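You operate a simulated robot arm through the tools that you are given. There is no shell and no other tool.

Carry out the task below with a simulated robot arm. There is one attempt and no reset: what you move stays moved.

TASK
Slot the Waltzes and Evening cases into the cassette rack.
Fine: Waltzes in the middle slot, Evening in the wall-side slot, both standing straight and all the way in.

It is judged by the outcome, as a careful person would: the job done as asked, and still so three seconds after it is handed in. It fails if anything else is knocked over, pushed out of place, dropped, spilled or broken.

THE ROBOT
A 6-joint arm with a two-finger gripper, fixed in place. Base frame: the origin is at the foot of the arm, x ahead of it, y to its left, z up; the work surface is at about z = 0.74. Units: m, degrees, N and s.
With the tool pointing down near the work surface it reaches from about 0.34 to 0.68 m from the base axis. Its first joint turns from -66.0 to 66.0 degrees. Payload 2.45 kg.
Tool frame: the origin (TCP) lies between the finger pads and is the grasp point; the fingertips stand 0.03 m ahead of it; z points along the fingers, y is the line along which they close. The gripper opens to 0.106 m. The gripper's body begins 0.079 m behind the TCP.
Orientation is that of the tool frame in the base frame, as a unit quaternion [x, y, z, w]. With the fingers straight down and closing along the base's y, the tool's x points along the base's -x, its y along +y and its z along -z.

THE INTERFACE
- The arm moves only by the tool apply_moves. Its argument "series" is a list of rows, each a list of 3 entries, a list of its own where there are three numbers: the turn, a rotation vector about the tool's x, y, z in degrees, then the shift along the tool's x, y, z in m, then the closure, from 0 (fully open) to 1 (shut). In form: [[[ax, ay, az], [tx, ty, tz], fingers], ...]. A call has 1 to 20 rows; each row is the pose to reach, as a shift and turn from the pose commanded when the call began, along the tool's axes at that moment. Each row takes 0.2 s and may step no farther than 0.05 m and 8.6 degrees from the row before; otherwise, or with a gripper value out of range, the whole call is refused. A pose out of reach is approached as far as the arm can. The call stops where the force on the tool passes 40 N (or 10 N more than at its start, if that is more) or the arm is blocked; 0.2 s more then pass. The fingers move at their own pace (about 0.153 m/s each) and stop on an object; they squeeze with about 37 N. The grip force told is the motor's: it shows also when the fingers shut on nothing. Time passes only in rows, and 0.2 s behind the last, so rows that repeat a pose let the fingers close. The reply holds the time, the measured pose of the TCP, the force on the tool along the base axes, the opening and the grip force, in the units named above and with some noise, with the torque about the TCP (base axes, N m) and any sound that the robot's microphone picked up.
- Cameras (640 x 400 px; columns grow to the right, rows downward): "scene" is fixed at [0.0659, 0.423, 1.3981]; the picture's right is [-0.66, -0.75, 0.00], its down [-0.47, 0.42, -0.78] and it looks along [0.58, -0.51, -0.63] (base axes); focal length 314 px, centre (320, 200). "wrist" rides on the gripper at [0.077, -0.002, -0.106] in the tool frame; the picture's right is [0.02, 1.00, 0.00], its down [-0.78, 0.02, -0.62] and it looks along [-0.62, 0.01, 0.78] (tool axes); focal length 247 px, centre (320, 200). There is no depth. A picture from a camera that has moved, and an enlarged one, comes with that camera's place and axes in the base frame and with its lens.
- snapshot(camera): a new picture of that camera. The clock stands still meanwhile.
- close_up(camera, box): a new picture of the part [left, top, right, bottom] of that camera's present view, enlarged. The clock stands still meanwhile.
- close_job(): hands the job in; it is judged then, once.

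Nothing tells you positions but the pictures and the camera data. Unless the task says otherwise, let go and move clear before handing in.

The tools are called after "Request:" as a command line: name --argument value ..., lists and objects as JSON in quotes. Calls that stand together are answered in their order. apply_moves: Moves the arm, as the interface text tells. Its arguments: {"type":"object","properties":{"series":{"type":"array"}},"required":["series"]} The other tools are called the same way: snapshot (camera) takes a picture; close_up (camera, box) takes an enlarged picture of a part of a camera's view; close_job () hands the job in.

At the start:

```text
t: 0.0
ee_pos: [0.3298, 0.0353, 1.0759]
tool_rot: [0.0, 1.0, -0.001, 0.001]
force: [0.3, 1.1, 0.3]
wrist_torque: [0.01, -0.01, 0.03]
opening: 0.1062
finger_force: 0.0
```

scene: 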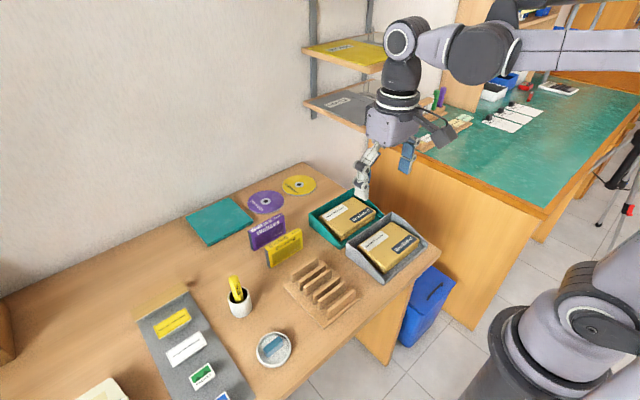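
wrist: 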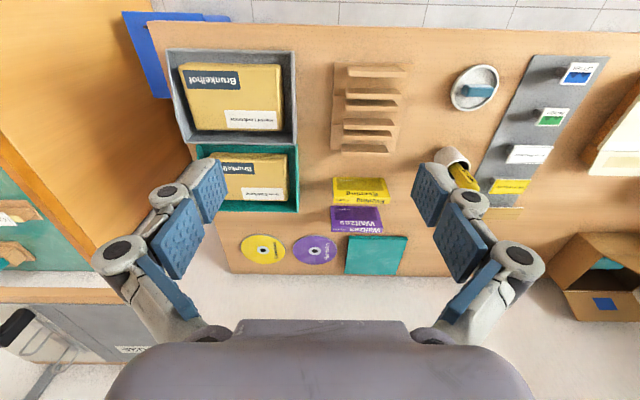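

I see a cassette rack on the table with a purple (Waltzes) and a yellow (Evening) case standing between it and the wall. I'll look closer before planning any moves.

Request:
close_up --camera "scene" --box '[230, 190, 390, 340]'

Request:
close_up --camera "wrist" --box '[300, 40, 460, 280]'

Request:
close_up --camera "wrist" --box '[310, 160, 430, 240]'

Request:
close_up --camera "wrist" --box '[310, 50, 430, 160]'

```text
2.67 times, centred on (310, 265) of scene
camera zoom: at [0.0659, 0.423, 1.3981], right [-0.66, -0.75, 0.0], down [-0.47, 0.42, -0.78], along [0.58, -0.51, -0.63], focal length 837 px, centre (347, 27)
```

zoom: 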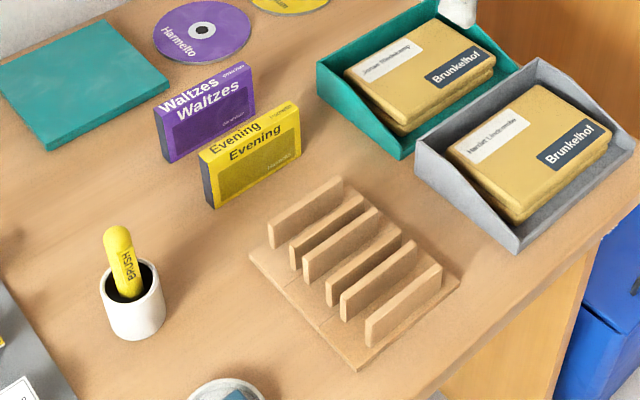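

```text
1.67 times, centred on (380, 160) of wrist
camera zoom: at [0.255, 0.0336, 1.1803], right [-0.02, 1.0, 0.0], down [0.78, 0.02, 0.62], along [0.62, 0.01, -0.78], focal length 412 px, centre (220, 267)
```

zoom: 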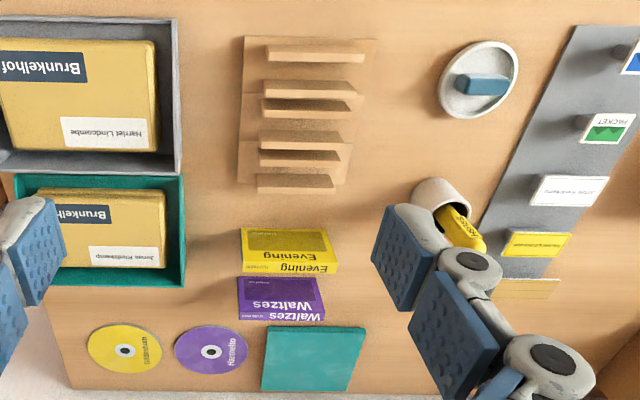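

```text
5.00 times, centred on (370, 200) of wrist
camera zoom: at [0.255, 0.0336, 1.1803], right [-0.02, 1.0, 0.0], down [0.78, 0.02, 0.62], along [0.62, 0.01, -0.78], focal length 1235 px, centre (70, 200)
```

zoom: 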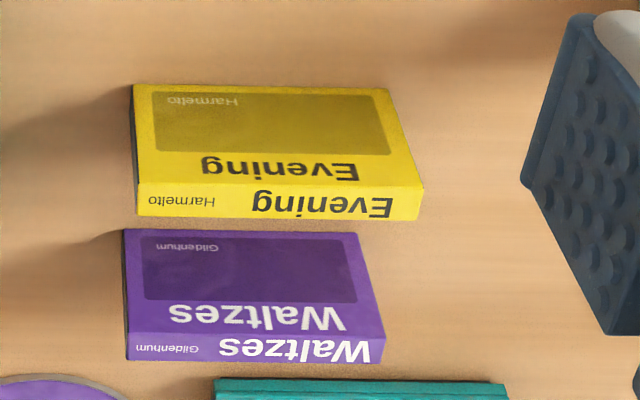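

```text
3.64 times, centred on (370, 105) of wrist
camera zoom: at [0.255, 0.0336, 1.1803], right [-0.02, 1.0, 0.0], down [0.78, 0.02, 0.62], along [0.62, 0.01, -0.78], focal length 898 px, centre (138, 546)
```

zoom: 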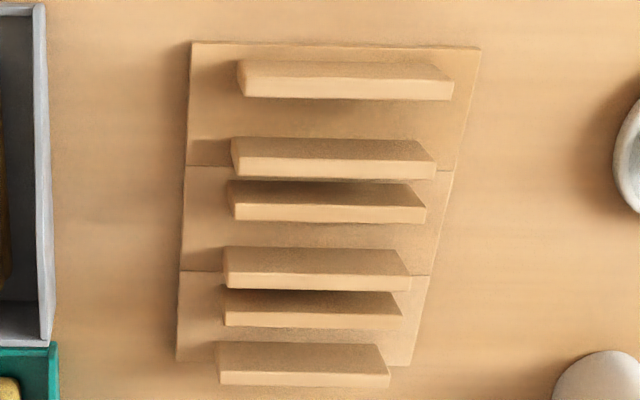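

The rack has three slots, lined up along x at about 0.349, 0.398 and 0.446, with centre y about 0.12. Evening stands near (0.55, 0.12) and Waltzes near (0.63, 0.12). Both are about 0.109 x 0.017 x 0.07 m with the thin side along x, so I'll turn the gripper 90° to close along x, move above Evening and look again.

Request:
apply_moves --series '[[[0, 0, 7.5], [-0.0184, 0.007, 0.0105], 0.2], [[0, 0, 15], [-0.0368, 0.014, 0.021], 0.3], [[0, 0, 22.5], [-0.0552, 0.021, 0.0315], 0.4], [[0, 0, 30], [-0.0736, 0.028, 0.042], 0.5], [[0, 0, 37.5], [-0.092, 0.035, 0.0525], 0.5], [[0, 0, 45], [-0.1104, 0.042, 0.063], 0.5], [[0, 0, 52.5], [-0.1288, 0.049, 0.0735], 0.5], [[0, 0, 60], [-0.1472, 0.056, 0.084], 0.5], [[0, 0, 67.5], [-0.1656, 0.063, 0.0945], 0.5], [[0, 0, 75], [-0.184, 0.07, 0.105], 0.5], [[0, 0, 82.5], [-0.2024, 0.077, 0.1155], 0.5], [[0, 0, 90], [-0.2207, 0.084, 0.126], 0.5], [[0, 0, 90], [-0.2207, 0.084, 0.126], 0.5]]'

Request:
snapshot --camera "wrist"

Request:
snapshot --camera "scene"

```text
t: 2.8
ee_pos: [0.552, 0.1176, 0.949]
tool_rot: [0.709, 0.706, 0.0, 0.002]
force: [0.0, 0.3, 0.3]
wrist_torque: [0.0, 0.0, -0.02]
opening: 0.0531
finger_force: 0.0
```

```text
taken
camera wrist: at [0.5515, 0.1936, 1.0547], right [1.0, 0.02, 0.0], down [0.01, -0.78, 0.62], along [0.01, -0.62, -0.78], focal length 247 px, centre (320, 200)
```

wrist: 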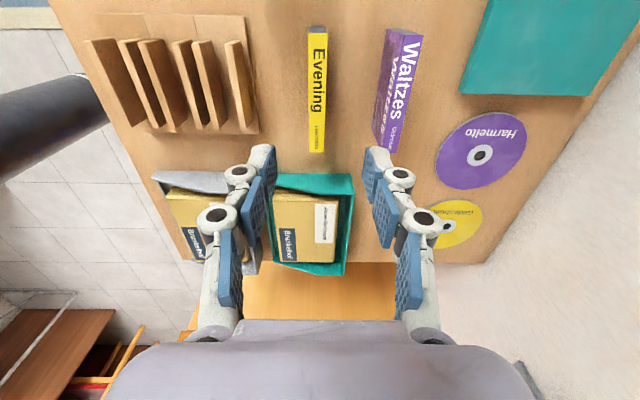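

```text
taken
```

scene: 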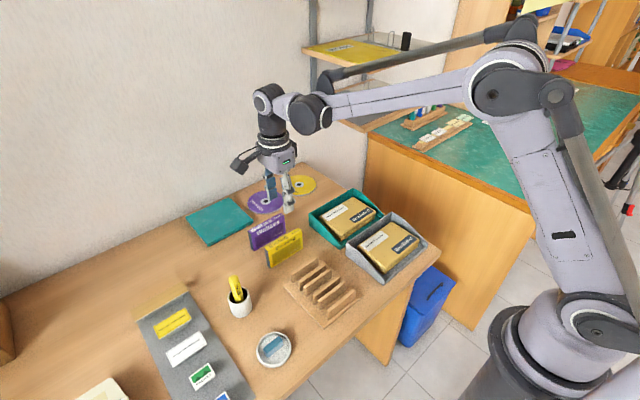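

The gripper is now above Evening with the fingers closing along x. I'll zoom in to measure the offset and any yaw before descending.

Request:
close_up --camera "wrist" --box '[280, 10, 440, 170]'

Request:
close_up --camera "wrist" --box '[70, 0, 270, 145]'

Request:
close_up --camera "scene" --box '[230, 170, 370, 330]'

```text
2.50 times, centred on (360, 90) of wrist
camera zoom: at [0.5515, 0.1936, 1.0547], right [1.0, 0.02, 0.0], down [0.01, -0.78, 0.62], along [0.01, -0.62, -0.78], focal length 617 px, centre (220, 475)
```

zoom: 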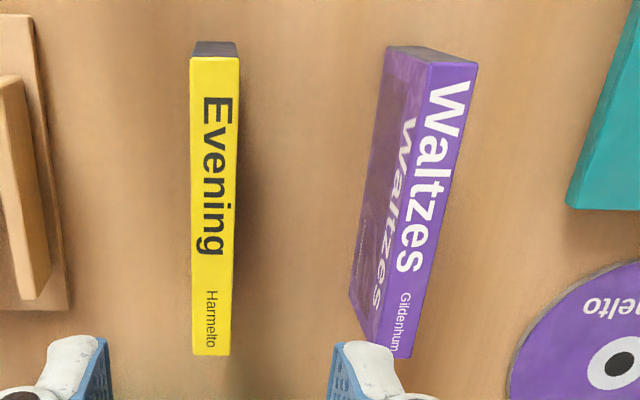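

```text
2.76 times, centred on (170, 72) of wrist
camera zoom: at [0.5515, 0.1936, 1.0547], right [1.0, 0.02, 0.0], down [0.01, -0.78, 0.62], along [0.01, -0.62, -0.78], focal length 681 px, centre (734, 552)
```

zoom: 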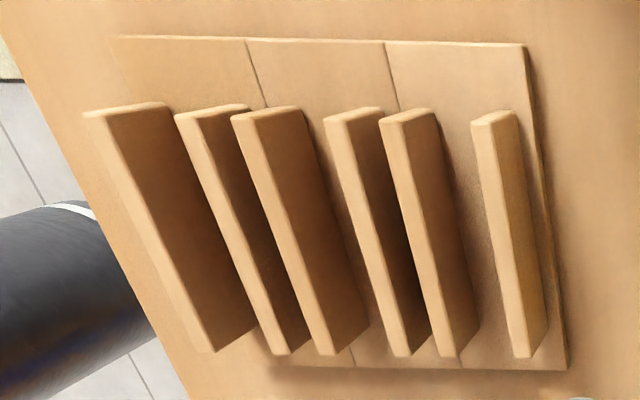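

```text
2.50 times, centred on (300, 250) of scene
camera zoom: at [0.0659, 0.423, 1.3981], right [-0.66, -0.75, 0.0], down [-0.47, 0.42, -0.78], along [0.58, -0.51, -0.63], focal length 785 px, centre (370, 75)
```

zoom: 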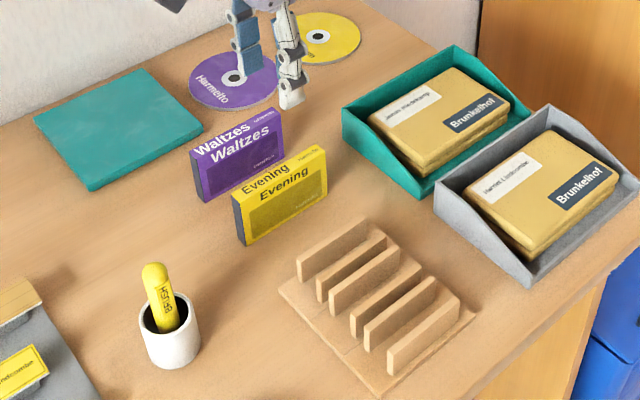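

Evening sits about 3 mm to the −x side of the tool axis. I'll zoom in on the rack walls to pin down their height and position before committing to a grip height.

Request:
close_up --camera "wrist" --box '[180, 5, 270, 65]'

Request:
close_up --camera "wrist" --box '[180, 80, 270, 140]'

Request:
close_up --camera "scene" --box '[280, 250, 360, 330]'

```text
6.67 times, centred on (225, 35) of wrist
camera zoom: at [0.5515, 0.1936, 1.0547], right [1.0, 0.02, 0.0], down [0.01, -0.78, 0.62], along [0.01, -0.62, -0.78], focal length 1646 px, centre (953, 1300)
```

zoom: 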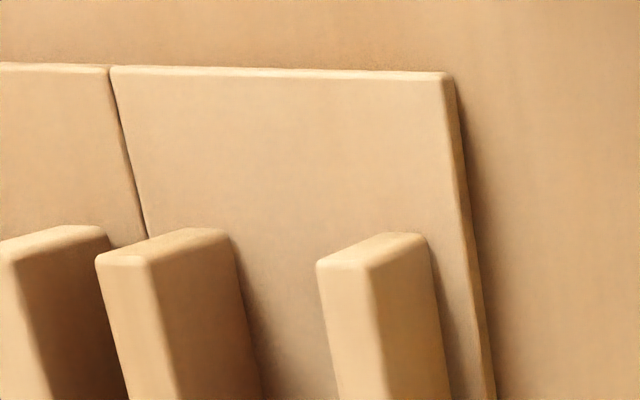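

```text
6.67 times, centred on (225, 110) of wrist
camera zoom: at [0.5515, 0.1936, 1.0547], right [1.0, 0.02, 0.0], down [0.01, -0.78, 0.62], along [0.01, -0.62, -0.78], focal length 1646 px, centre (953, 800)
```

zoom: 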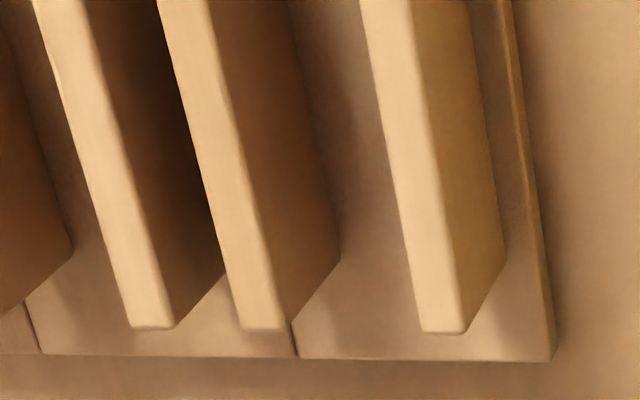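

```text
5.00 times, centred on (320, 290) of scene
camera zoom: at [0.0659, 0.423, 1.3981], right [-0.66, -0.75, 0.0], down [-0.47, 0.42, -0.78], along [0.58, -0.51, -0.63], focal length 1570 px, centre (320, -250)
```

zoom: 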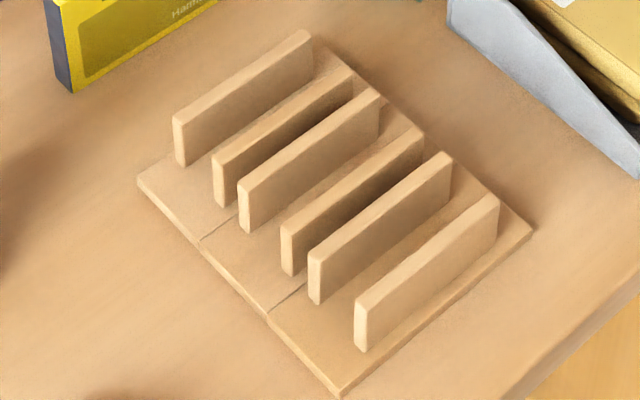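

The wall height now reads as about 0.03 m above the rack base, so the wall tops are near z = 0.78. A grip on the top ~28 mm of a case will clear them. I'll descend partway over Evening with a small correction and check alignment.

Request:
apply_moves --series '[[[0, 0, 0], [0.001, -0.001, 0.025], 0.5], [[0, 0, 0], [0.003, -0.003, 0.05], 0.5], [[0, 0, 0], [0.003, -0.003, 0.075], 0.5], [[0, 0, 0], [0.003, -0.003, 0.085], 0.5], [[0, 0, 0], [0.003, -0.003, 0.085], 0.5]]'

Request:
snapshot --camera "wrist"

Request:
close_up --camera "wrist" --box '[240, 20, 440, 180]'

Request:
close_up --camera "scene" --box '[220, 150, 340, 290]'

```text
t: 4.0
ee_pos: [0.5487, 0.1199, 0.8632]
tool_rot: [0.708, 0.706, 0.0, 0.001]
force: [0.6, -1.1, -0.4]
wrist_torque: [-0.02, 0.01, -0.02]
opening: 0.0531
finger_force: 0.1
```

```text
taken
camera wrist: at [0.5485, 0.1972, 0.9695], right [1.0, 0.02, 0.0], down [0.01, -0.78, 0.62], along [0.01, -0.62, -0.78], focal length 247 px, centre (320, 200)
```

wrist: 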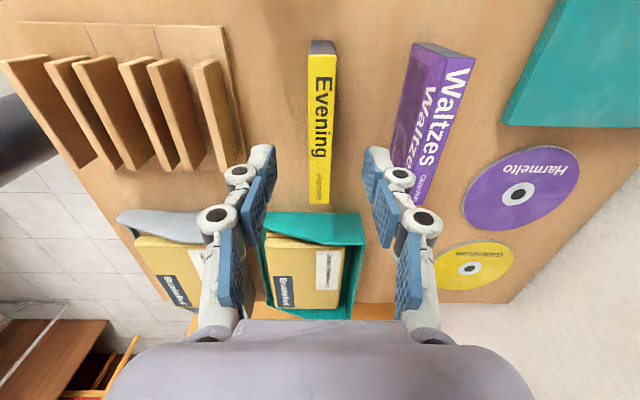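

```text
2.50 times, centred on (340, 100) of wrist
camera zoom: at [0.5485, 0.1972, 0.9695], right [1.0, 0.02, 0.0], down [0.01, -0.78, 0.62], along [0.01, -0.62, -0.78], focal length 617 px, centre (270, 450)
```

zoom: 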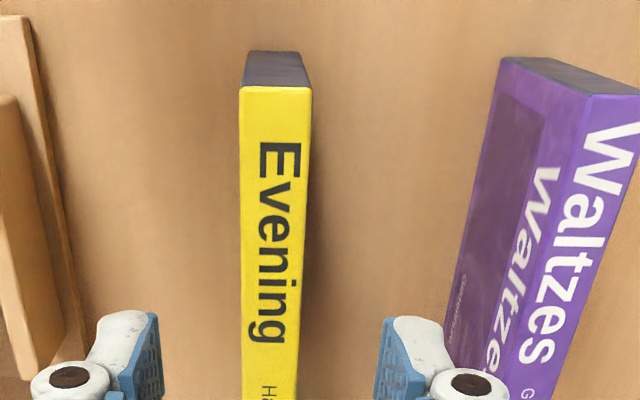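

```text
2.86 times, centred on (280, 220) of scene
camera zoom: at [0.0659, 0.423, 1.3981], right [-0.66, -0.75, 0.0], down [-0.47, 0.42, -0.78], along [0.58, -0.51, -0.63], focal length 897 px, centre (434, 143)
```

zoom: 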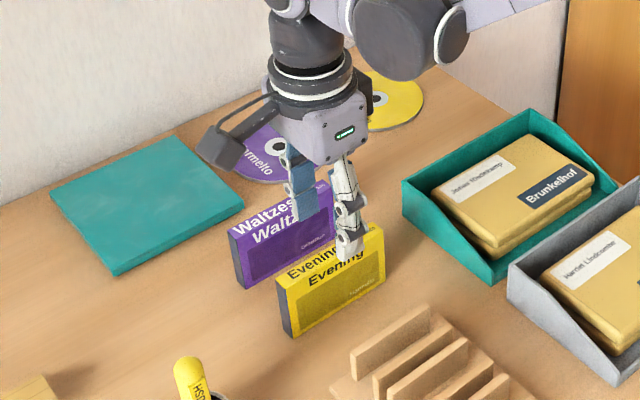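

Evening is now centred under the tool to within about half a millimetre and square to it. I'll descend so the fingertips overlap its top ~28 mm, then close.

Request:
apply_moves --series '[[[0, 0, 0], [0, 0, 0.02], 0.5], [[0, 0, 0], [0, 0, 0.04], 0.5], [[0, 0, 0], [0, 0, 0.053], 0.5], [[0, 0, 0], [0, 0, 0.053], 0.5]]'

Request:
snapshot --camera "wrist"

Request:
close_up --camera "scene" --box '[240, 190, 320, 280]'

```text
t: 5.0
ee_pos: [0.5499, 0.1223, 0.8104]
tool_rot: [0.708, 0.707, 0.0, 0.001]
force: [-0.2, -0.5, -0.2]
wrist_torque: [-0.03, -0.03, -0.02]
opening: 0.053
finger_force: 0.0
```

```text
taken
camera wrist: at [0.5485, 0.1979, 0.9165], right [1.0, 0.02, 0.0], down [0.01, -0.78, 0.62], along [0.01, -0.62, -0.78], focal length 247 px, centre (320, 200)
```

wrist: 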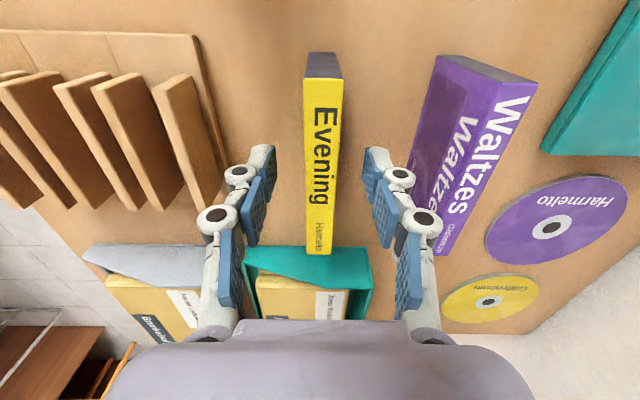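

```text
4.44 times, centred on (280, 235) of scene
camera zoom: at [0.0659, 0.423, 1.3981], right [-0.66, -0.75, 0.0], down [-0.47, 0.42, -0.78], along [0.58, -0.51, -0.63], focal length 1395 px, centre (498, 44)
```

zoom: 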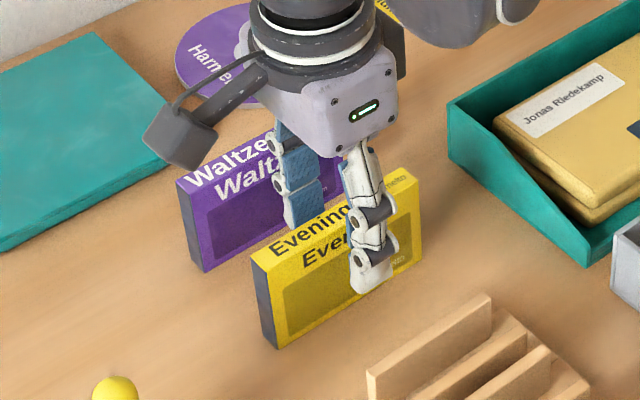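

The fingers straddle Evening cleanly with no contact. I'll close the gripper.

Request:
apply_moves --series '[[[0, 0, 0], [0, 0, 0], 0.8], [[0, 0, 0], [0, 0, 0], 1], [[0, 0, 0], [0, 0, 0], 1], [[0, 0, 0], [0, 0, 0], 1]]'

Request:
snapshot --camera "wrist"

```text
t: 6.0
ee_pos: [0.55, 0.1215, 0.8117]
tool_rot: [0.707, 0.707, 0.001, 0.001]
force: [-0.4, -0.1, 0.2]
wrist_torque: [0.01, -0.02, 0.03]
opening: 0.0162
finger_force: 37.2
```

```text
taken
camera wrist: at [0.5485, 0.1979, 0.9167], right [1.0, 0.02, 0.0], down [0.01, -0.78, 0.62], along [0.01, -0.62, -0.78], focal length 247 px, centre (320, 200)
```

wrist: 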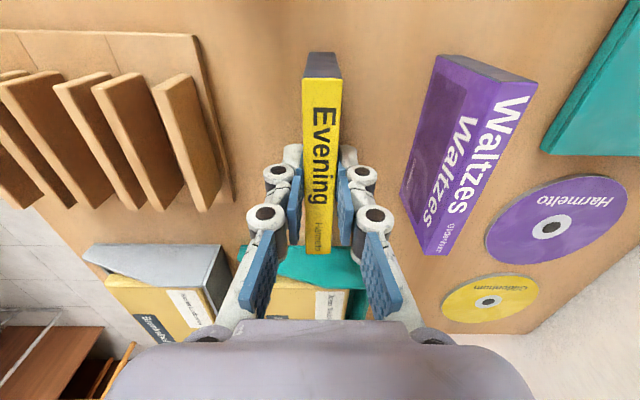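

Evening is gripped with an opening of 16 mm and full force. I'll lift it 8 cm, carry it in −x to just above the wall-side slot, then check alignment.

Request:
apply_moves --series '[[[0, 0, 0], [0, 0, -0.01], 1], [[0, 0, 0], [0, 0, -0.03], 1], [[0, 0, 0], [0, 0, -0.055], 1], [[0, 0, 0], [0, 0, -0.08], 1], [[0, 0, 0], [0, -0.015, -0.08], 1], [[0, 0, 0], [0, -0.035, -0.08], 1], [[0, 0, 0], [0, -0.055, -0.08], 1], [[0, 0, 0], [0, -0.075, -0.08], 1], [[0, 0, 0], [0, -0.09, -0.08], 1], [[0, 0, 0], [0, -0.1, -0.08], 1], [[0, 0, 0], [0, -0.1, -0.08], 1]]'

Request:
snapshot --camera "wrist"

Request:
close_up --camera "scene" --box '[240, 190, 370, 330]'

Request:
close_up --camera "wrist" --box '[220, 0, 420, 125]'

```text
t: 8.4
ee_pos: [0.449, 0.1228, 0.8913]
tool_rot: [0.707, 0.707, 0.0, 0.001]
force: [0.1, -0.5, -1.0]
wrist_torque: [-0.01, 0.02, -0.01]
opening: 0.0161
finger_force: 36.8
```

```text
taken
camera wrist: at [0.4478, 0.1986, 0.9962], right [1.0, 0.02, 0.0], down [0.01, -0.78, 0.62], along [0.01, -0.62, -0.78], focal length 247 px, centre (320, 200)
```

wrist: 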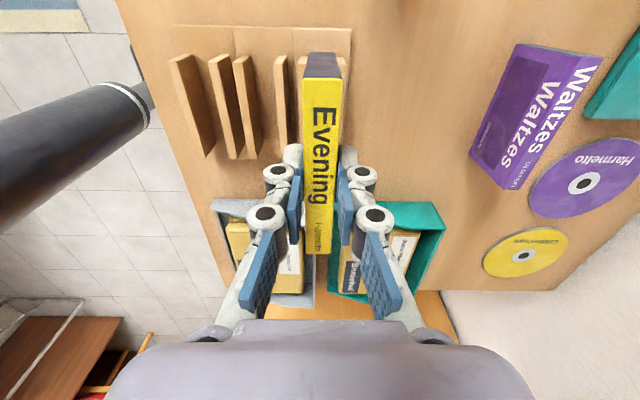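

```text
2.86 times, centred on (305, 260) of scene
camera zoom: at [0.0659, 0.423, 1.3981], right [-0.66, -0.75, 0.0], down [-0.47, 0.42, -0.78], along [0.58, -0.51, -0.63], focal length 897 px, centre (363, 29)
```

zoom: 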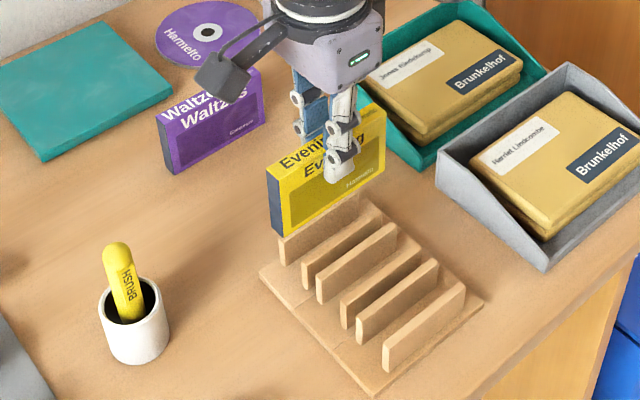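

```text
3.20 times, centred on (320, 62) of wrist
camera zoom: at [0.4478, 0.1986, 0.9962], right [1.0, 0.02, 0.0], down [0.01, -0.78, 0.62], along [0.01, -0.62, -0.78], focal length 790 px, centre (320, 640)
```

zoom: 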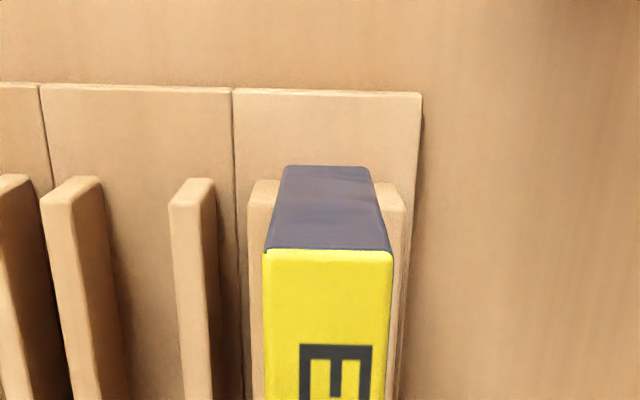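

Evening hovers just over the wall-side slot. I'll zoom in tightly to measure how well it lines up with the two walls.

Request:
close_up --camera "wrist" --box '[260, 20, 360, 85]'

Request:
close_up --camera "scene" --box '[280, 230, 350, 300]'

Request:
close_up --camera "wrist" --box '[160, 20, 260, 85]'

```text
6.15 times, centred on (310, 52) of wrist
camera zoom: at [0.4478, 0.1986, 0.9962], right [1.0, 0.02, 0.0], down [0.01, -0.78, 0.62], along [0.01, -0.62, -0.78], focal length 1520 px, centre (382, 1108)
```

zoom: 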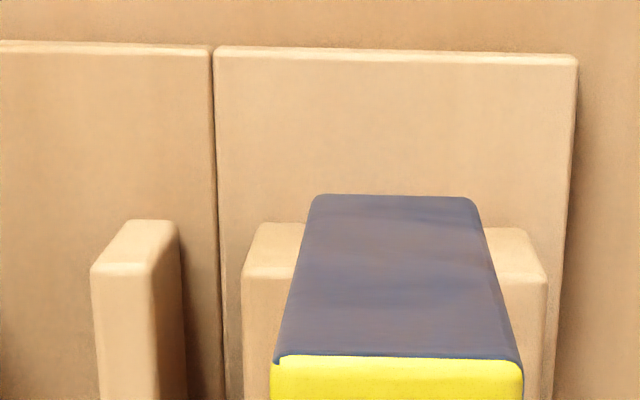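

```text
5.71 times, centred on (315, 265) of scene
camera zoom: at [0.0659, 0.423, 1.3981], right [-0.66, -0.75, 0.0], down [-0.47, 0.42, -0.78], along [0.58, -0.51, -0.63], focal length 1794 px, centre (349, -171)
```

zoom: 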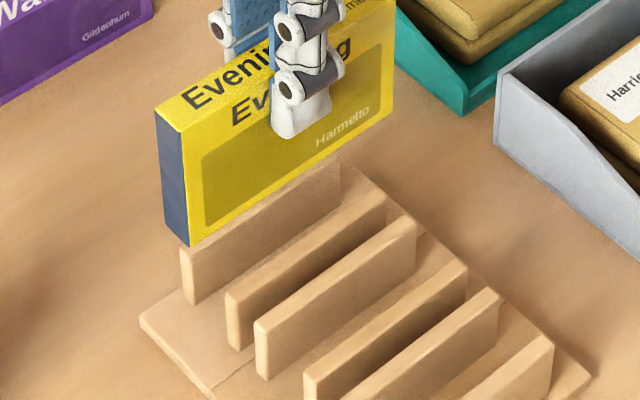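

```text
6.15 times, centred on (210, 52) of wrist
camera zoom: at [0.4478, 0.1986, 0.9962], right [1.0, 0.02, 0.0], down [0.01, -0.78, 0.62], along [0.01, -0.62, -0.78], focal length 1520 px, centre (997, 1108)
```

zoom: 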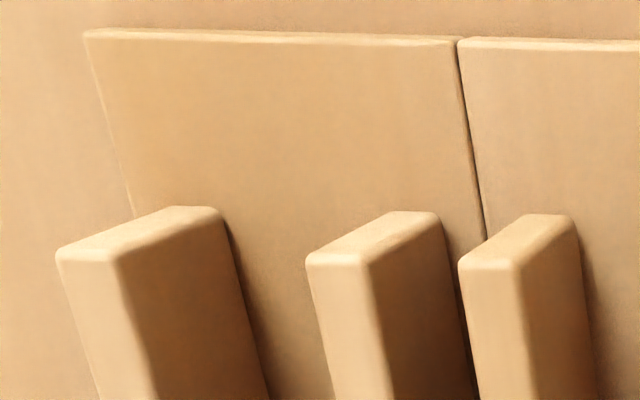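

The slot centre reads about 0.6 mm to the +x side of the case, with roughly 2.5 mm of clearance on each side. I'll nudge +x and lower to just above the wall tops, then check once more.

Request:
apply_moves --series '[[[0, 0, 0], [-0.001, 0.0007, 0.01], 1], [[0, 0, 0], [-0.001, 0.0007, 0.022], 1], [[0, 0, 0], [-0.001, 0.0007, 0.032], 1], [[0, 0, 0], [-0.001, 0.0007, 0.032], 1]]'

Request:
close_up --camera "wrist" --box '[260, 20, 360, 85]'

Request:
close_up --camera "scene" --box '[280, 240, 350, 310]'

```text
t: 9.4
ee_pos: [0.449, 0.1206, 0.8568]
tool_rot: [0.707, 0.707, 0.001, 0.001]
force: [0.1, 0.5, -1.1]
wrist_torque: [0.03, 0.01, 0.01]
opening: 0.016
finger_force: 37.2
```

```text
6.15 times, centred on (310, 52) of wrist
camera zoom: at [0.4485, 0.1974, 0.9638], right [1.0, 0.02, 0.0], down [0.01, -0.78, 0.62], along [0.01, -0.62, -0.78], focal length 1520 px, centre (382, 1108)
```

zoom: 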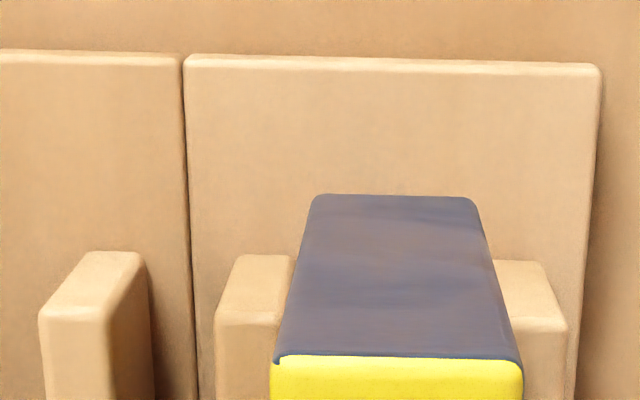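

```text
5.71 times, centred on (315, 275) of scene
camera zoom: at [0.0659, 0.423, 1.3981], right [-0.66, -0.75, 0.0], down [-0.47, 0.42, -0.78], along [0.58, -0.51, -0.63], focal length 1794 px, centre (349, -229)
```

zoom: 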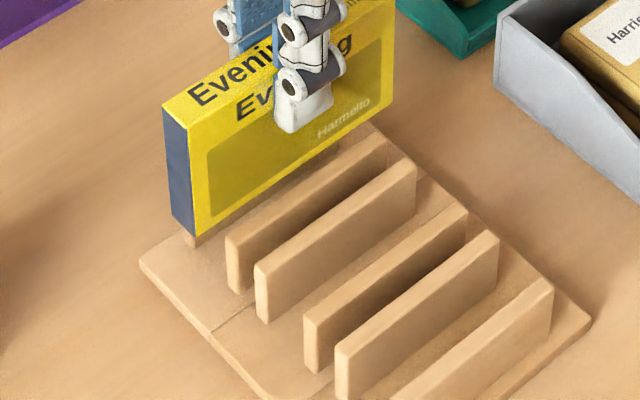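

Evening is centred over the slot, within measurement error. I'll lower it in and watch the force near the bottom.

Request:
apply_moves --series '[[[0, 0, 0], [0, 0, 0.008], 1], [[0, 0, 0], [0, 0, 0.016], 1], [[0, 0, 0], [0, 0, 0.024], 1], [[0, 0, 0], [0, 0, 0.03], 1], [[0, 0, 0], [0, 0, 0.034], 1], [[0, 0, 0], [0, 0, 0.034], 1]]'

Request:
close_up --camera "wrist" --box '[260, 20, 360, 85]'

Request:
close_up --camera "scene" --box '[280, 240, 350, 310]'

```text
t: 10.8
ee_pos: [0.4493, 0.1219, 0.8245]
tool_rot: [0.708, 0.706, 0.0, 0.001]
force: [-0.4, -0.1, -1.4]
wrist_torque: [0.01, 0.01, -0.03]
opening: 0.0157
finger_force: 37.4
```

```text
6.15 times, centred on (310, 52) of wrist
camera zoom: at [0.4485, 0.1978, 0.9303], right [1.0, 0.02, 0.0], down [0.01, -0.78, 0.62], along [0.01, -0.62, -0.78], focal length 1520 px, centre (382, 1108)
```

zoom: 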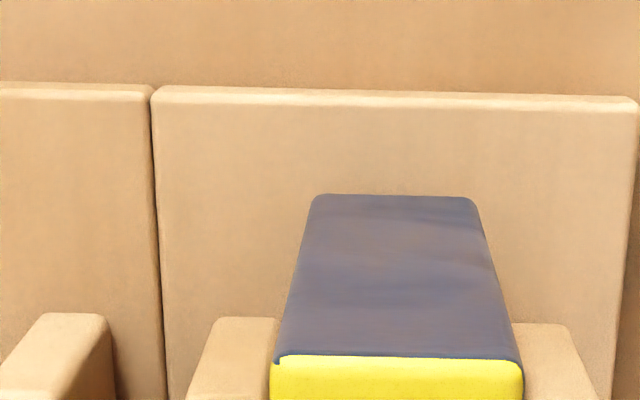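

```text
5.71 times, centred on (315, 275) of scene
camera zoom: at [0.0659, 0.423, 1.3981], right [-0.66, -0.75, 0.0], down [-0.47, 0.42, -0.78], along [0.58, -0.51, -0.63], focal length 1794 px, centre (349, -229)
```

zoom: 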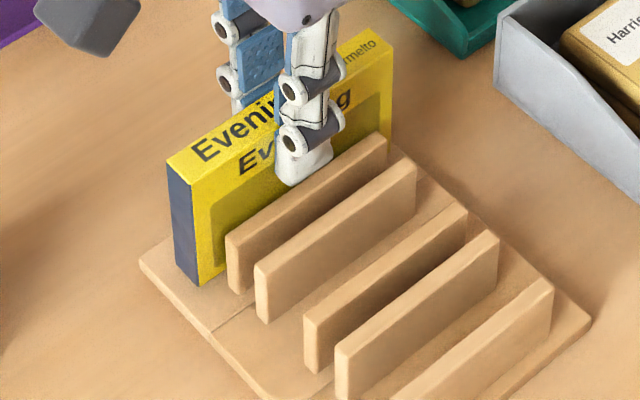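

Evening is between the walls and still a few millimetres above the rack base, with no side force. I'll keep lowering in small steps.

Request:
apply_moves --series '[[[0, 0, 0], [0, 0, 0.001], 1], [[0, 0, 0], [0, 0, 0.002], 1], [[0, 0, 0], [0, 0, 0.003], 1], [[0, 0, 0], [0, 0, 0.004], 1], [[0, 0, 0], [0, 0, 0.004], 1]]'

Request:
close_up --camera "scene" --box '[280, 250, 330, 300]'

Request:
close_up --camera "wrist" --box '[260, 20, 360, 85]'

```text
t: 12.0
ee_pos: [0.449, 0.1215, 0.8206]
tool_rot: [0.708, 0.707, 0.0, 0.001]
force: [-0.7, 0.2, -0.3]
wrist_torque: [-0.02, -0.02, -0.04]
opening: 0.016
finger_force: 37.5
```

```text
8.00 times, centred on (305, 275) of scene
camera zoom: at [0.0659, 0.423, 1.3981], right [-0.66, -0.75, 0.0], down [-0.47, 0.42, -0.78], along [0.58, -0.51, -0.63], focal length 2512 px, centre (440, -400)
```

zoom: 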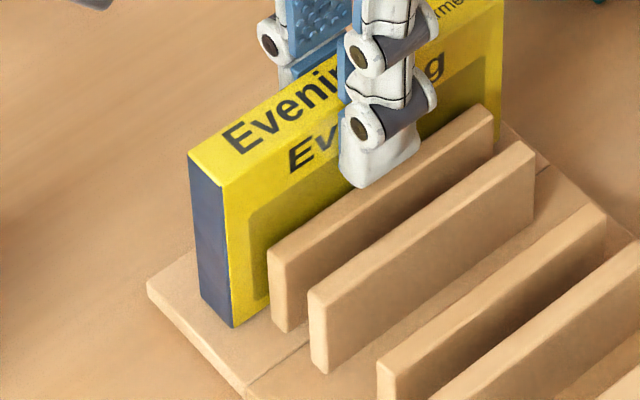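

```text
6.15 times, centred on (310, 52) of wrist
camera zoom: at [0.4487, 0.1971, 0.926], right [1.0, 0.02, 0.0], down [0.01, -0.78, 0.62], along [0.01, -0.62, -0.78], focal length 1520 px, centre (382, 1108)
```

zoom: 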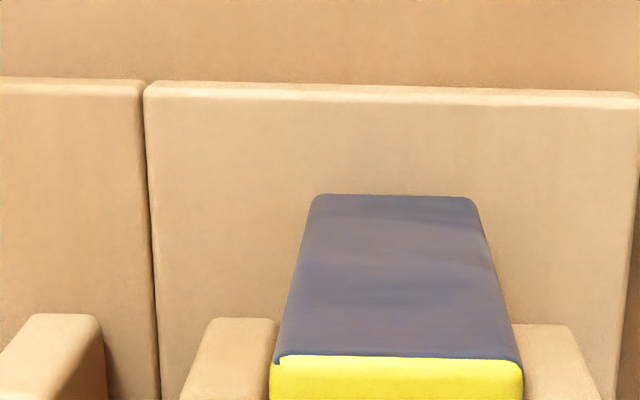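

There's still no contact force, and the fingertips are about 9 mm above the walls. I'll keep lowering gently until I feel the base.

Request:
apply_moves --series '[[[0, 0, 0], [0, 0, 0.0005], 1], [[0, 0, 0], [0, 0, 0.001], 1], [[0, 0, 0], [0, 0, 0.0015], 1], [[0, 0, 0], [0, 0, 0.002], 1], [[0, 0, 0], [0, 0, 0.002], 1]]'

```text
t: 13.2
ee_pos: [0.45, 0.1208, 0.8196]
tool_rot: [0.707, 0.707, 0.0, 0.001]
force: [0.4, -0.2, -0.8]
wrist_torque: [-0.03, -0.01, 0.04]
opening: 0.0163
finger_force: 36.7
```

Request:
apply_moves --series '[[[0, 0, 0], [0, 0, 0.0005], 1], [[0, 0, 0], [0, 0, 0.001], 1], [[0, 0, 0], [0, 0, 0.0015], 1], [[0, 0, 0], [0, 0, 0.002], 1], [[0, 0, 0], [0, 0, 0.002], 1]]'

Request:
close_up --camera "scene" --box '[280, 250, 330, 300]'

Request:
close_up --camera "wrist" --box '[260, 20, 360, 85]'

```text
t: 14.4
ee_pos: [0.4488, 0.1206, 0.8167]
tool_rot: [0.707, 0.707, 0.0, 0.002]
force: [4.6, 2.4, 34.5]
wrist_torque: [0.1, -0.14, 0.04]
opening: 0.0158
finger_force: 37.1
```

```text
8.00 times, centred on (305, 275) of scene
camera zoom: at [0.0656, 0.4229, 1.3982], right [-0.66, -0.75, 0.0], down [-0.47, 0.42, -0.78], along [0.58, -0.51, -0.63], focal length 2512 px, centre (440, -400)
```

zoom: 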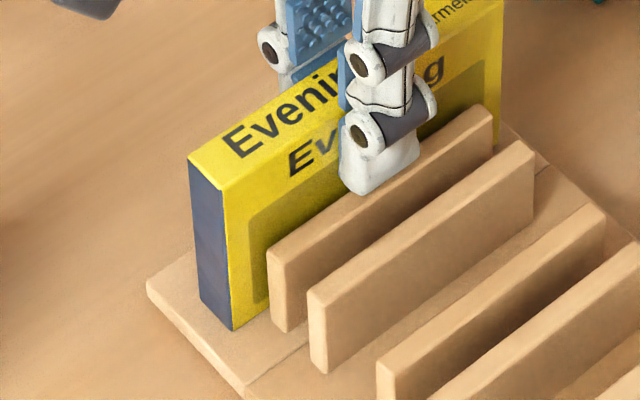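

```text
6.15 times, centred on (310, 52) of wrist
camera zoom: at [0.4484, 0.1969, 0.9225], right [1.0, 0.02, 0.0], down [0.01, -0.78, 0.62], along [0.02, -0.62, -0.78], focal length 1520 px, centre (382, 1108)
```

zoom: 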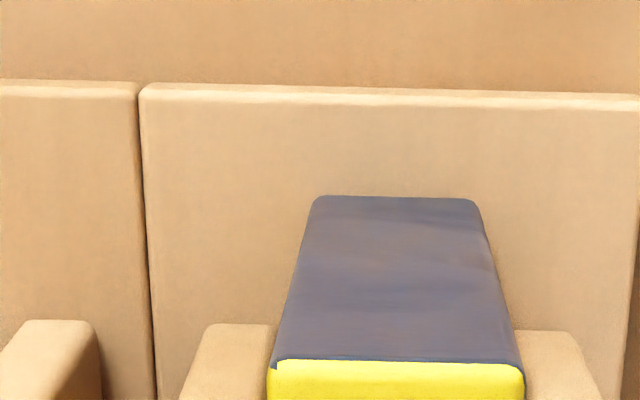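

Contact: Evening has bottomed out on the rack base with about 34 N. I'll ease the load off, open the fingers, and rise straight up.

Request:
apply_moves --series '[[[0, 0, 0], [0, 0, -0.0008], 1], [[0, 0, 0], [0, 0, -0.0008], 1]]'

```text
t: 15.0
ee_pos: [0.449, 0.1207, 0.818]
tool_rot: [0.708, 0.707, 0.0, 0.001]
force: [2.3, -1.0, 3.6]
wrist_torque: [0.22, -0.07, -0.04]
opening: 0.0162
finger_force: 36.4
```

Request:
apply_moves --series '[[[0, 0, 0], [0, 0, 0], 0.8], [[0, 0, 0], [0, 0, 0], 0.7], [[0, 0, 0], [0, 0, 0], 0.62], [[0, 0, 0], [0, 0, 0], 0.62]]'

Request:
snapshot --camera "wrist"

Request:
close_up --camera "scene" --box '[270, 230, 350, 300]'

```text
t: 16.0
ee_pos: [0.4476, 0.1211, 0.8182]
tool_rot: [0.708, 0.706, 0.0, 0.001]
force: [-0.4, 0.5, -0.3]
wrist_torque: [-0.01, 0.03, -0.05]
opening: 0.0406
finger_force: 0.0
```

```text
taken
camera wrist: at [0.4483, 0.1975, 0.9231], right [1.0, 0.02, 0.0], down [0.01, -0.78, 0.62], along [0.01, -0.62, -0.78], focal length 247 px, centre (320, 200)
```

wrist: 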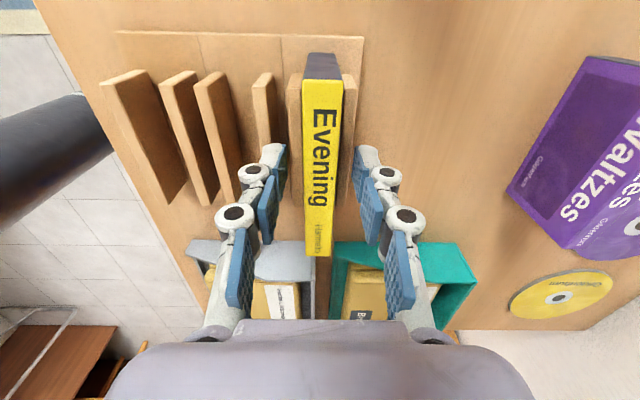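

```text
5.71 times, centred on (310, 265) of scene
camera zoom: at [0.0659, 0.423, 1.3981], right [-0.66, -0.75, 0.0], down [-0.47, 0.42, -0.78], along [0.58, -0.51, -0.63], focal length 1794 px, centre (377, -171)
```

zoom: 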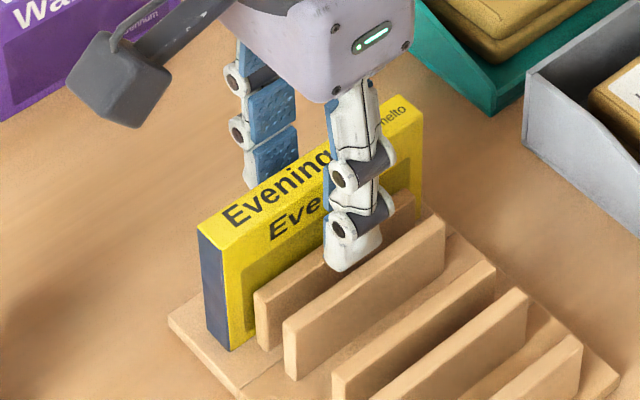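

Evening stands upright in the wall-side slot. I'll rise straight up and move over to Waltzes near x = 0.63.

Request:
apply_moves --series '[[[0, 0, 0], [0, 0, -0.01], 0.62], [[0, 0, 0], [0, 0, -0.03], 0.62], [[0, 0, 0], [0, 0, -0.055], 0.62], [[0, 0, 0], [0, 0, -0.08], 0.6], [[0, 0, 0], [0, 0, -0.1], 0.55], [[0, 0, 0], [0, 0.02, -0.1], 0.5], [[0, 0, 0], [0, 0.05, -0.1], 0.5], [[0, 0, 0], [0, 0.08, -0.1], 0.5], [[0, 0, 0], [0, 0.11, -0.1], 0.5], [[0, 0, 0], [0, 0.14, -0.1], 0.5], [[0, 0, 0], [0, 0.165, -0.1], 0.5], [[0, 0, 0], [0, 0.1788, -0.1], 0.5], [[0, 0, 0], [0, 0.1788, -0.075], 0.5], [[0, 0, 0], [0, 0.1788, -0.052], 0.5], [[0, 0, 0], [0, 0.1788, -0.052], 0.5]]'

Request:
snapshot --camera "wrist"

Request:
close_up --camera "wrist" --box '[260, 30, 380, 150]'

Request:
snapshot --camera "scene"

Request:
close_up --camera "scene" --box '[270, 230, 370, 320]'

```text
t: 19.2
ee_pos: [0.6284, 0.1221, 0.8702]
tool_rot: [0.708, 0.706, 0.0, 0.001]
force: [0.5, 0.2, 0.3]
wrist_torque: [0.02, 0.0, -0.01]
opening: 0.053
finger_force: 0.1
```

```text
taken
camera wrist: at [0.627, 0.1982, 0.9762], right [1.0, 0.02, 0.0], down [0.01, -0.78, 0.62], along [0.01, -0.62, -0.78], focal length 247 px, centre (320, 200)
```

wrist: 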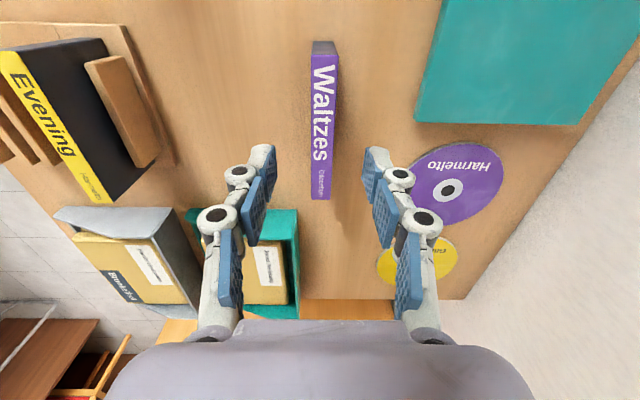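

```text
3.33 times, centred on (320, 90) of wrist
camera zoom: at [0.627, 0.1982, 0.9762], right [1.0, 0.02, 0.0], down [0.01, -0.78, 0.62], along [0.01, -0.62, -0.78], focal length 823 px, centre (320, 567)
```

zoom: 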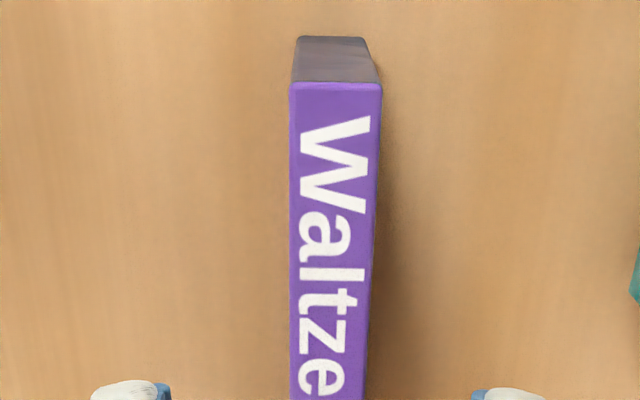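

```text
taken
```

scene: 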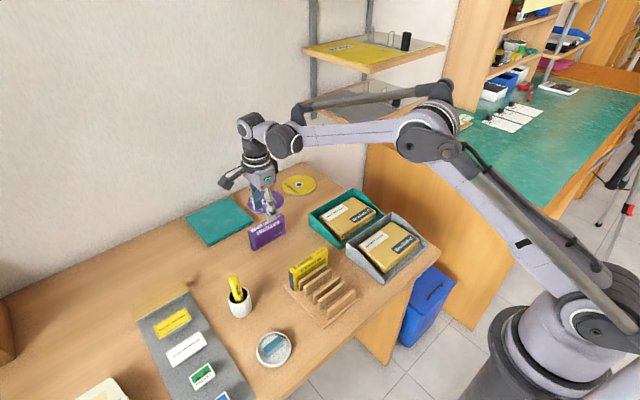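

```text
4.44 times, centred on (320, 275) of scene
camera zoom: at [0.0659, 0.423, 1.3981], right [-0.66, -0.75, 0.0], down [-0.47, 0.42, -0.78], along [0.58, -0.51, -0.63], focal length 1395 px, centre (320, -133)
```

zoom: 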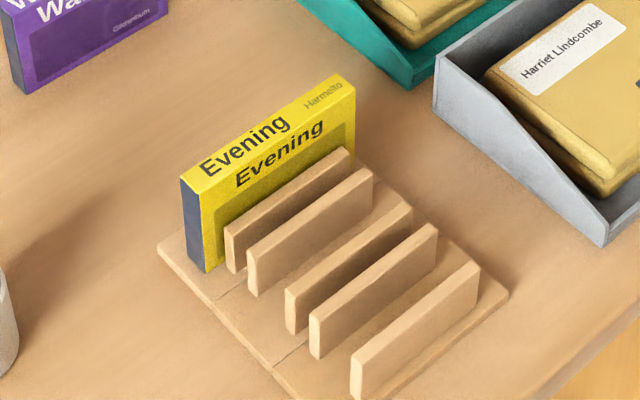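

Evening looks straight and fully seated. Waltzes is about 1.3 mm to the +x side of the tool axis, so I'll correct, descend around its top and check.

Request:
apply_moves --series '[[[0, 0, 0], [-0.0005, 0.0013, 0.015], 0.5], [[0, 0, 0], [-0.0005, 0.0013, 0.035], 0.5], [[0, 0, 0], [-0.0005, 0.0013, 0.05], 0.5], [[0, 0, 0], [-0.0005, 0.0013, 0.059], 0.5], [[0, 0, 0], [-0.0005, 0.0013, 0.059], 0.5]]'

Request:
snapshot --camera "wrist"

Request:
close_up --camera "scene" --box '[220, 170, 310, 260]'

```text
t: 20.4
ee_pos: [0.6279, 0.1201, 0.8112]
tool_rot: [0.708, 0.706, 0.0, 0.001]
force: [-0.5, 0.3, 0.3]
wrist_torque: [0.02, 0.01, -0.02]
opening: 0.0527
finger_force: 0.0
```

```text
taken
camera wrist: at [0.6288, 0.1964, 0.9175], right [1.0, 0.02, 0.0], down [0.01, -0.78, 0.62], along [0.01, -0.62, -0.78], focal length 247 px, centre (320, 200)
```

wrist: 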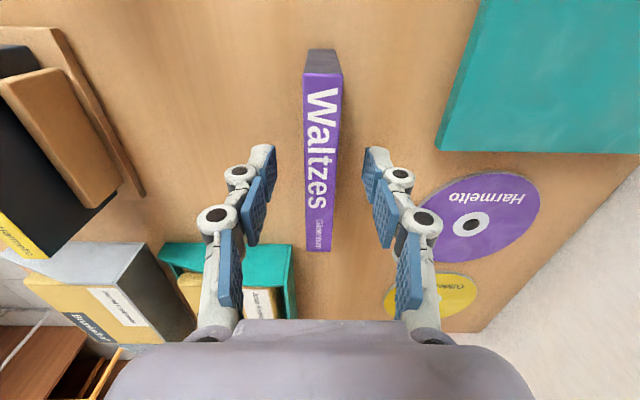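

```text
4.44 times, centred on (265, 215) of scene
camera zoom: at [0.0659, 0.423, 1.3981], right [-0.66, -0.75, 0.0], down [-0.47, 0.42, -0.78], along [0.58, -0.51, -0.63], focal length 1395 px, centre (564, 133)
```

zoom: 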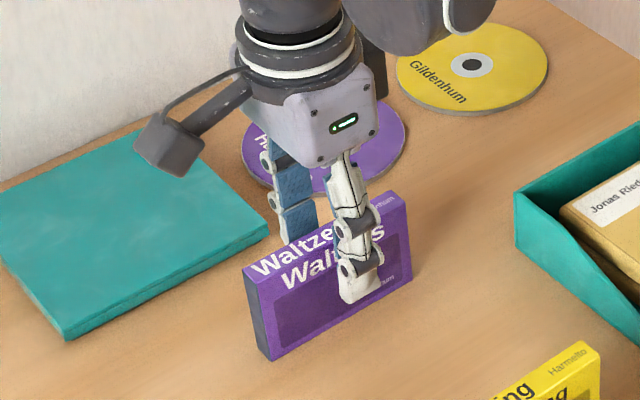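

Waltzes is centred between the fingers. I'll grip it and confirm the grip before lifting.

Request:
apply_moves --series '[[[0, 0, 0], [0, 0, 0], 0.8], [[0, 0, 0], [0, 0, 0], 1], [[0, 0, 0], [0, 0, 0], 1], [[0, 0, 0], [0, 0, 0], 1]]'

```text
t: 21.4
ee_pos: [0.6302, 0.1188, 0.8129]
tool_rot: [0.707, 0.707, 0.001, 0.001]
force: [-0.3, 0.4, 0.4]
wrist_torque: [-0.02, 0.0, -0.01]
opening: 0.0161
finger_force: 37.5
```

The grip is good. I'll lift Waltzes 12 cm to clear Evening, carry it to −x above the middle slot, and stay high for a check.

Request:
apply_moves --series '[[[0, 0, 0], [0, 0, -0.01], 1], [[0, 0, 0], [0, 0, -0.03], 1], [[0, 0, 0], [0, 0, -0.06], 1], [[0, 0, 0], [0, 0, -0.09], 1], [[0, 0, 0], [0, 0, -0.12], 1], [[0, 0, 0], [0, -0.015, -0.12], 1], [[0, 0, 0], [0, -0.045, -0.12], 1], [[0, 0, 0], [0, -0.075, -0.12], 1], [[0, 0, 0], [0, -0.105, -0.12], 1], [[0, 0, 0], [0, -0.135, -0.12], 1], [[0, 0, 0], [0, -0.165, -0.12], 1], [[0, 0, 0], [0, -0.195, -0.12], 1], [[0, 0, 0], [0, -0.217, -0.12], 1], [[0, 0, 0], [0, -0.2291, -0.12], 1], [[0, 0, 0], [0, -0.2291, -0.12], 1]]'

Request:
snapshot --camera "wrist"

Request:
close_up --camera "wrist" --box '[260, 20, 380, 95]'

Request:
close_up --camera "scene" --box '[270, 210, 370, 320]'

```text
t: 24.6
ee_pos: [0.4001, 0.1209, 0.9303]
tool_rot: [0.707, 0.707, 0.001, 0.002]
force: [-0.5, -0.4, -0.5]
wrist_torque: [-0.01, 0.02, -0.03]
opening: 0.0158
finger_force: 37.0
```

```text
taken
camera wrist: at [0.3997, 0.1974, 1.0353], right [1.0, 0.02, 0.0], down [0.01, -0.78, 0.62], along [0.01, -0.62, -0.78], focal length 247 px, centre (320, 200)
```

wrist: 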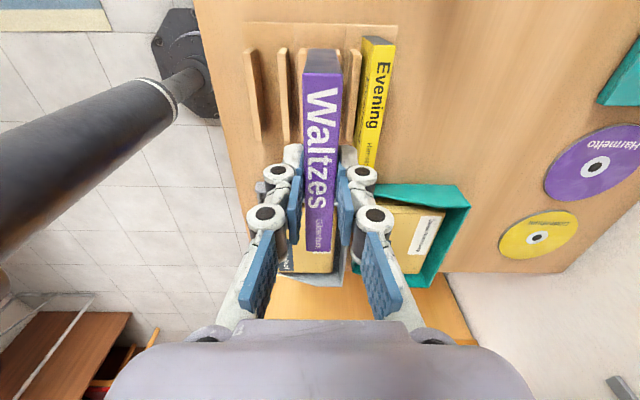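

```text
5.33 times, centred on (320, 58) of wrist
camera zoom: at [0.3997, 0.1974, 1.0353], right [1.0, 0.02, 0.0], down [0.01, -0.78, 0.62], along [0.01, -0.62, -0.78], focal length 1317 px, centre (320, 960)
```

zoom: 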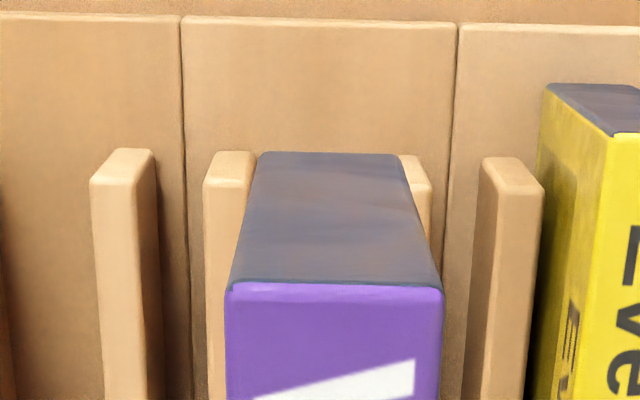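

```text
3.64 times, centred on (320, 265) of scene
camera zoom: at [0.0659, 0.423, 1.3981], right [-0.66, -0.75, 0.0], down [-0.47, 0.42, -0.78], along [0.58, -0.51, -0.63], focal length 1142 px, centre (320, -36)
```

zoom: 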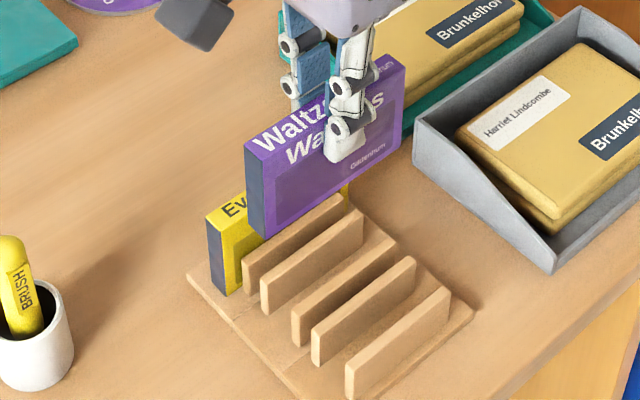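

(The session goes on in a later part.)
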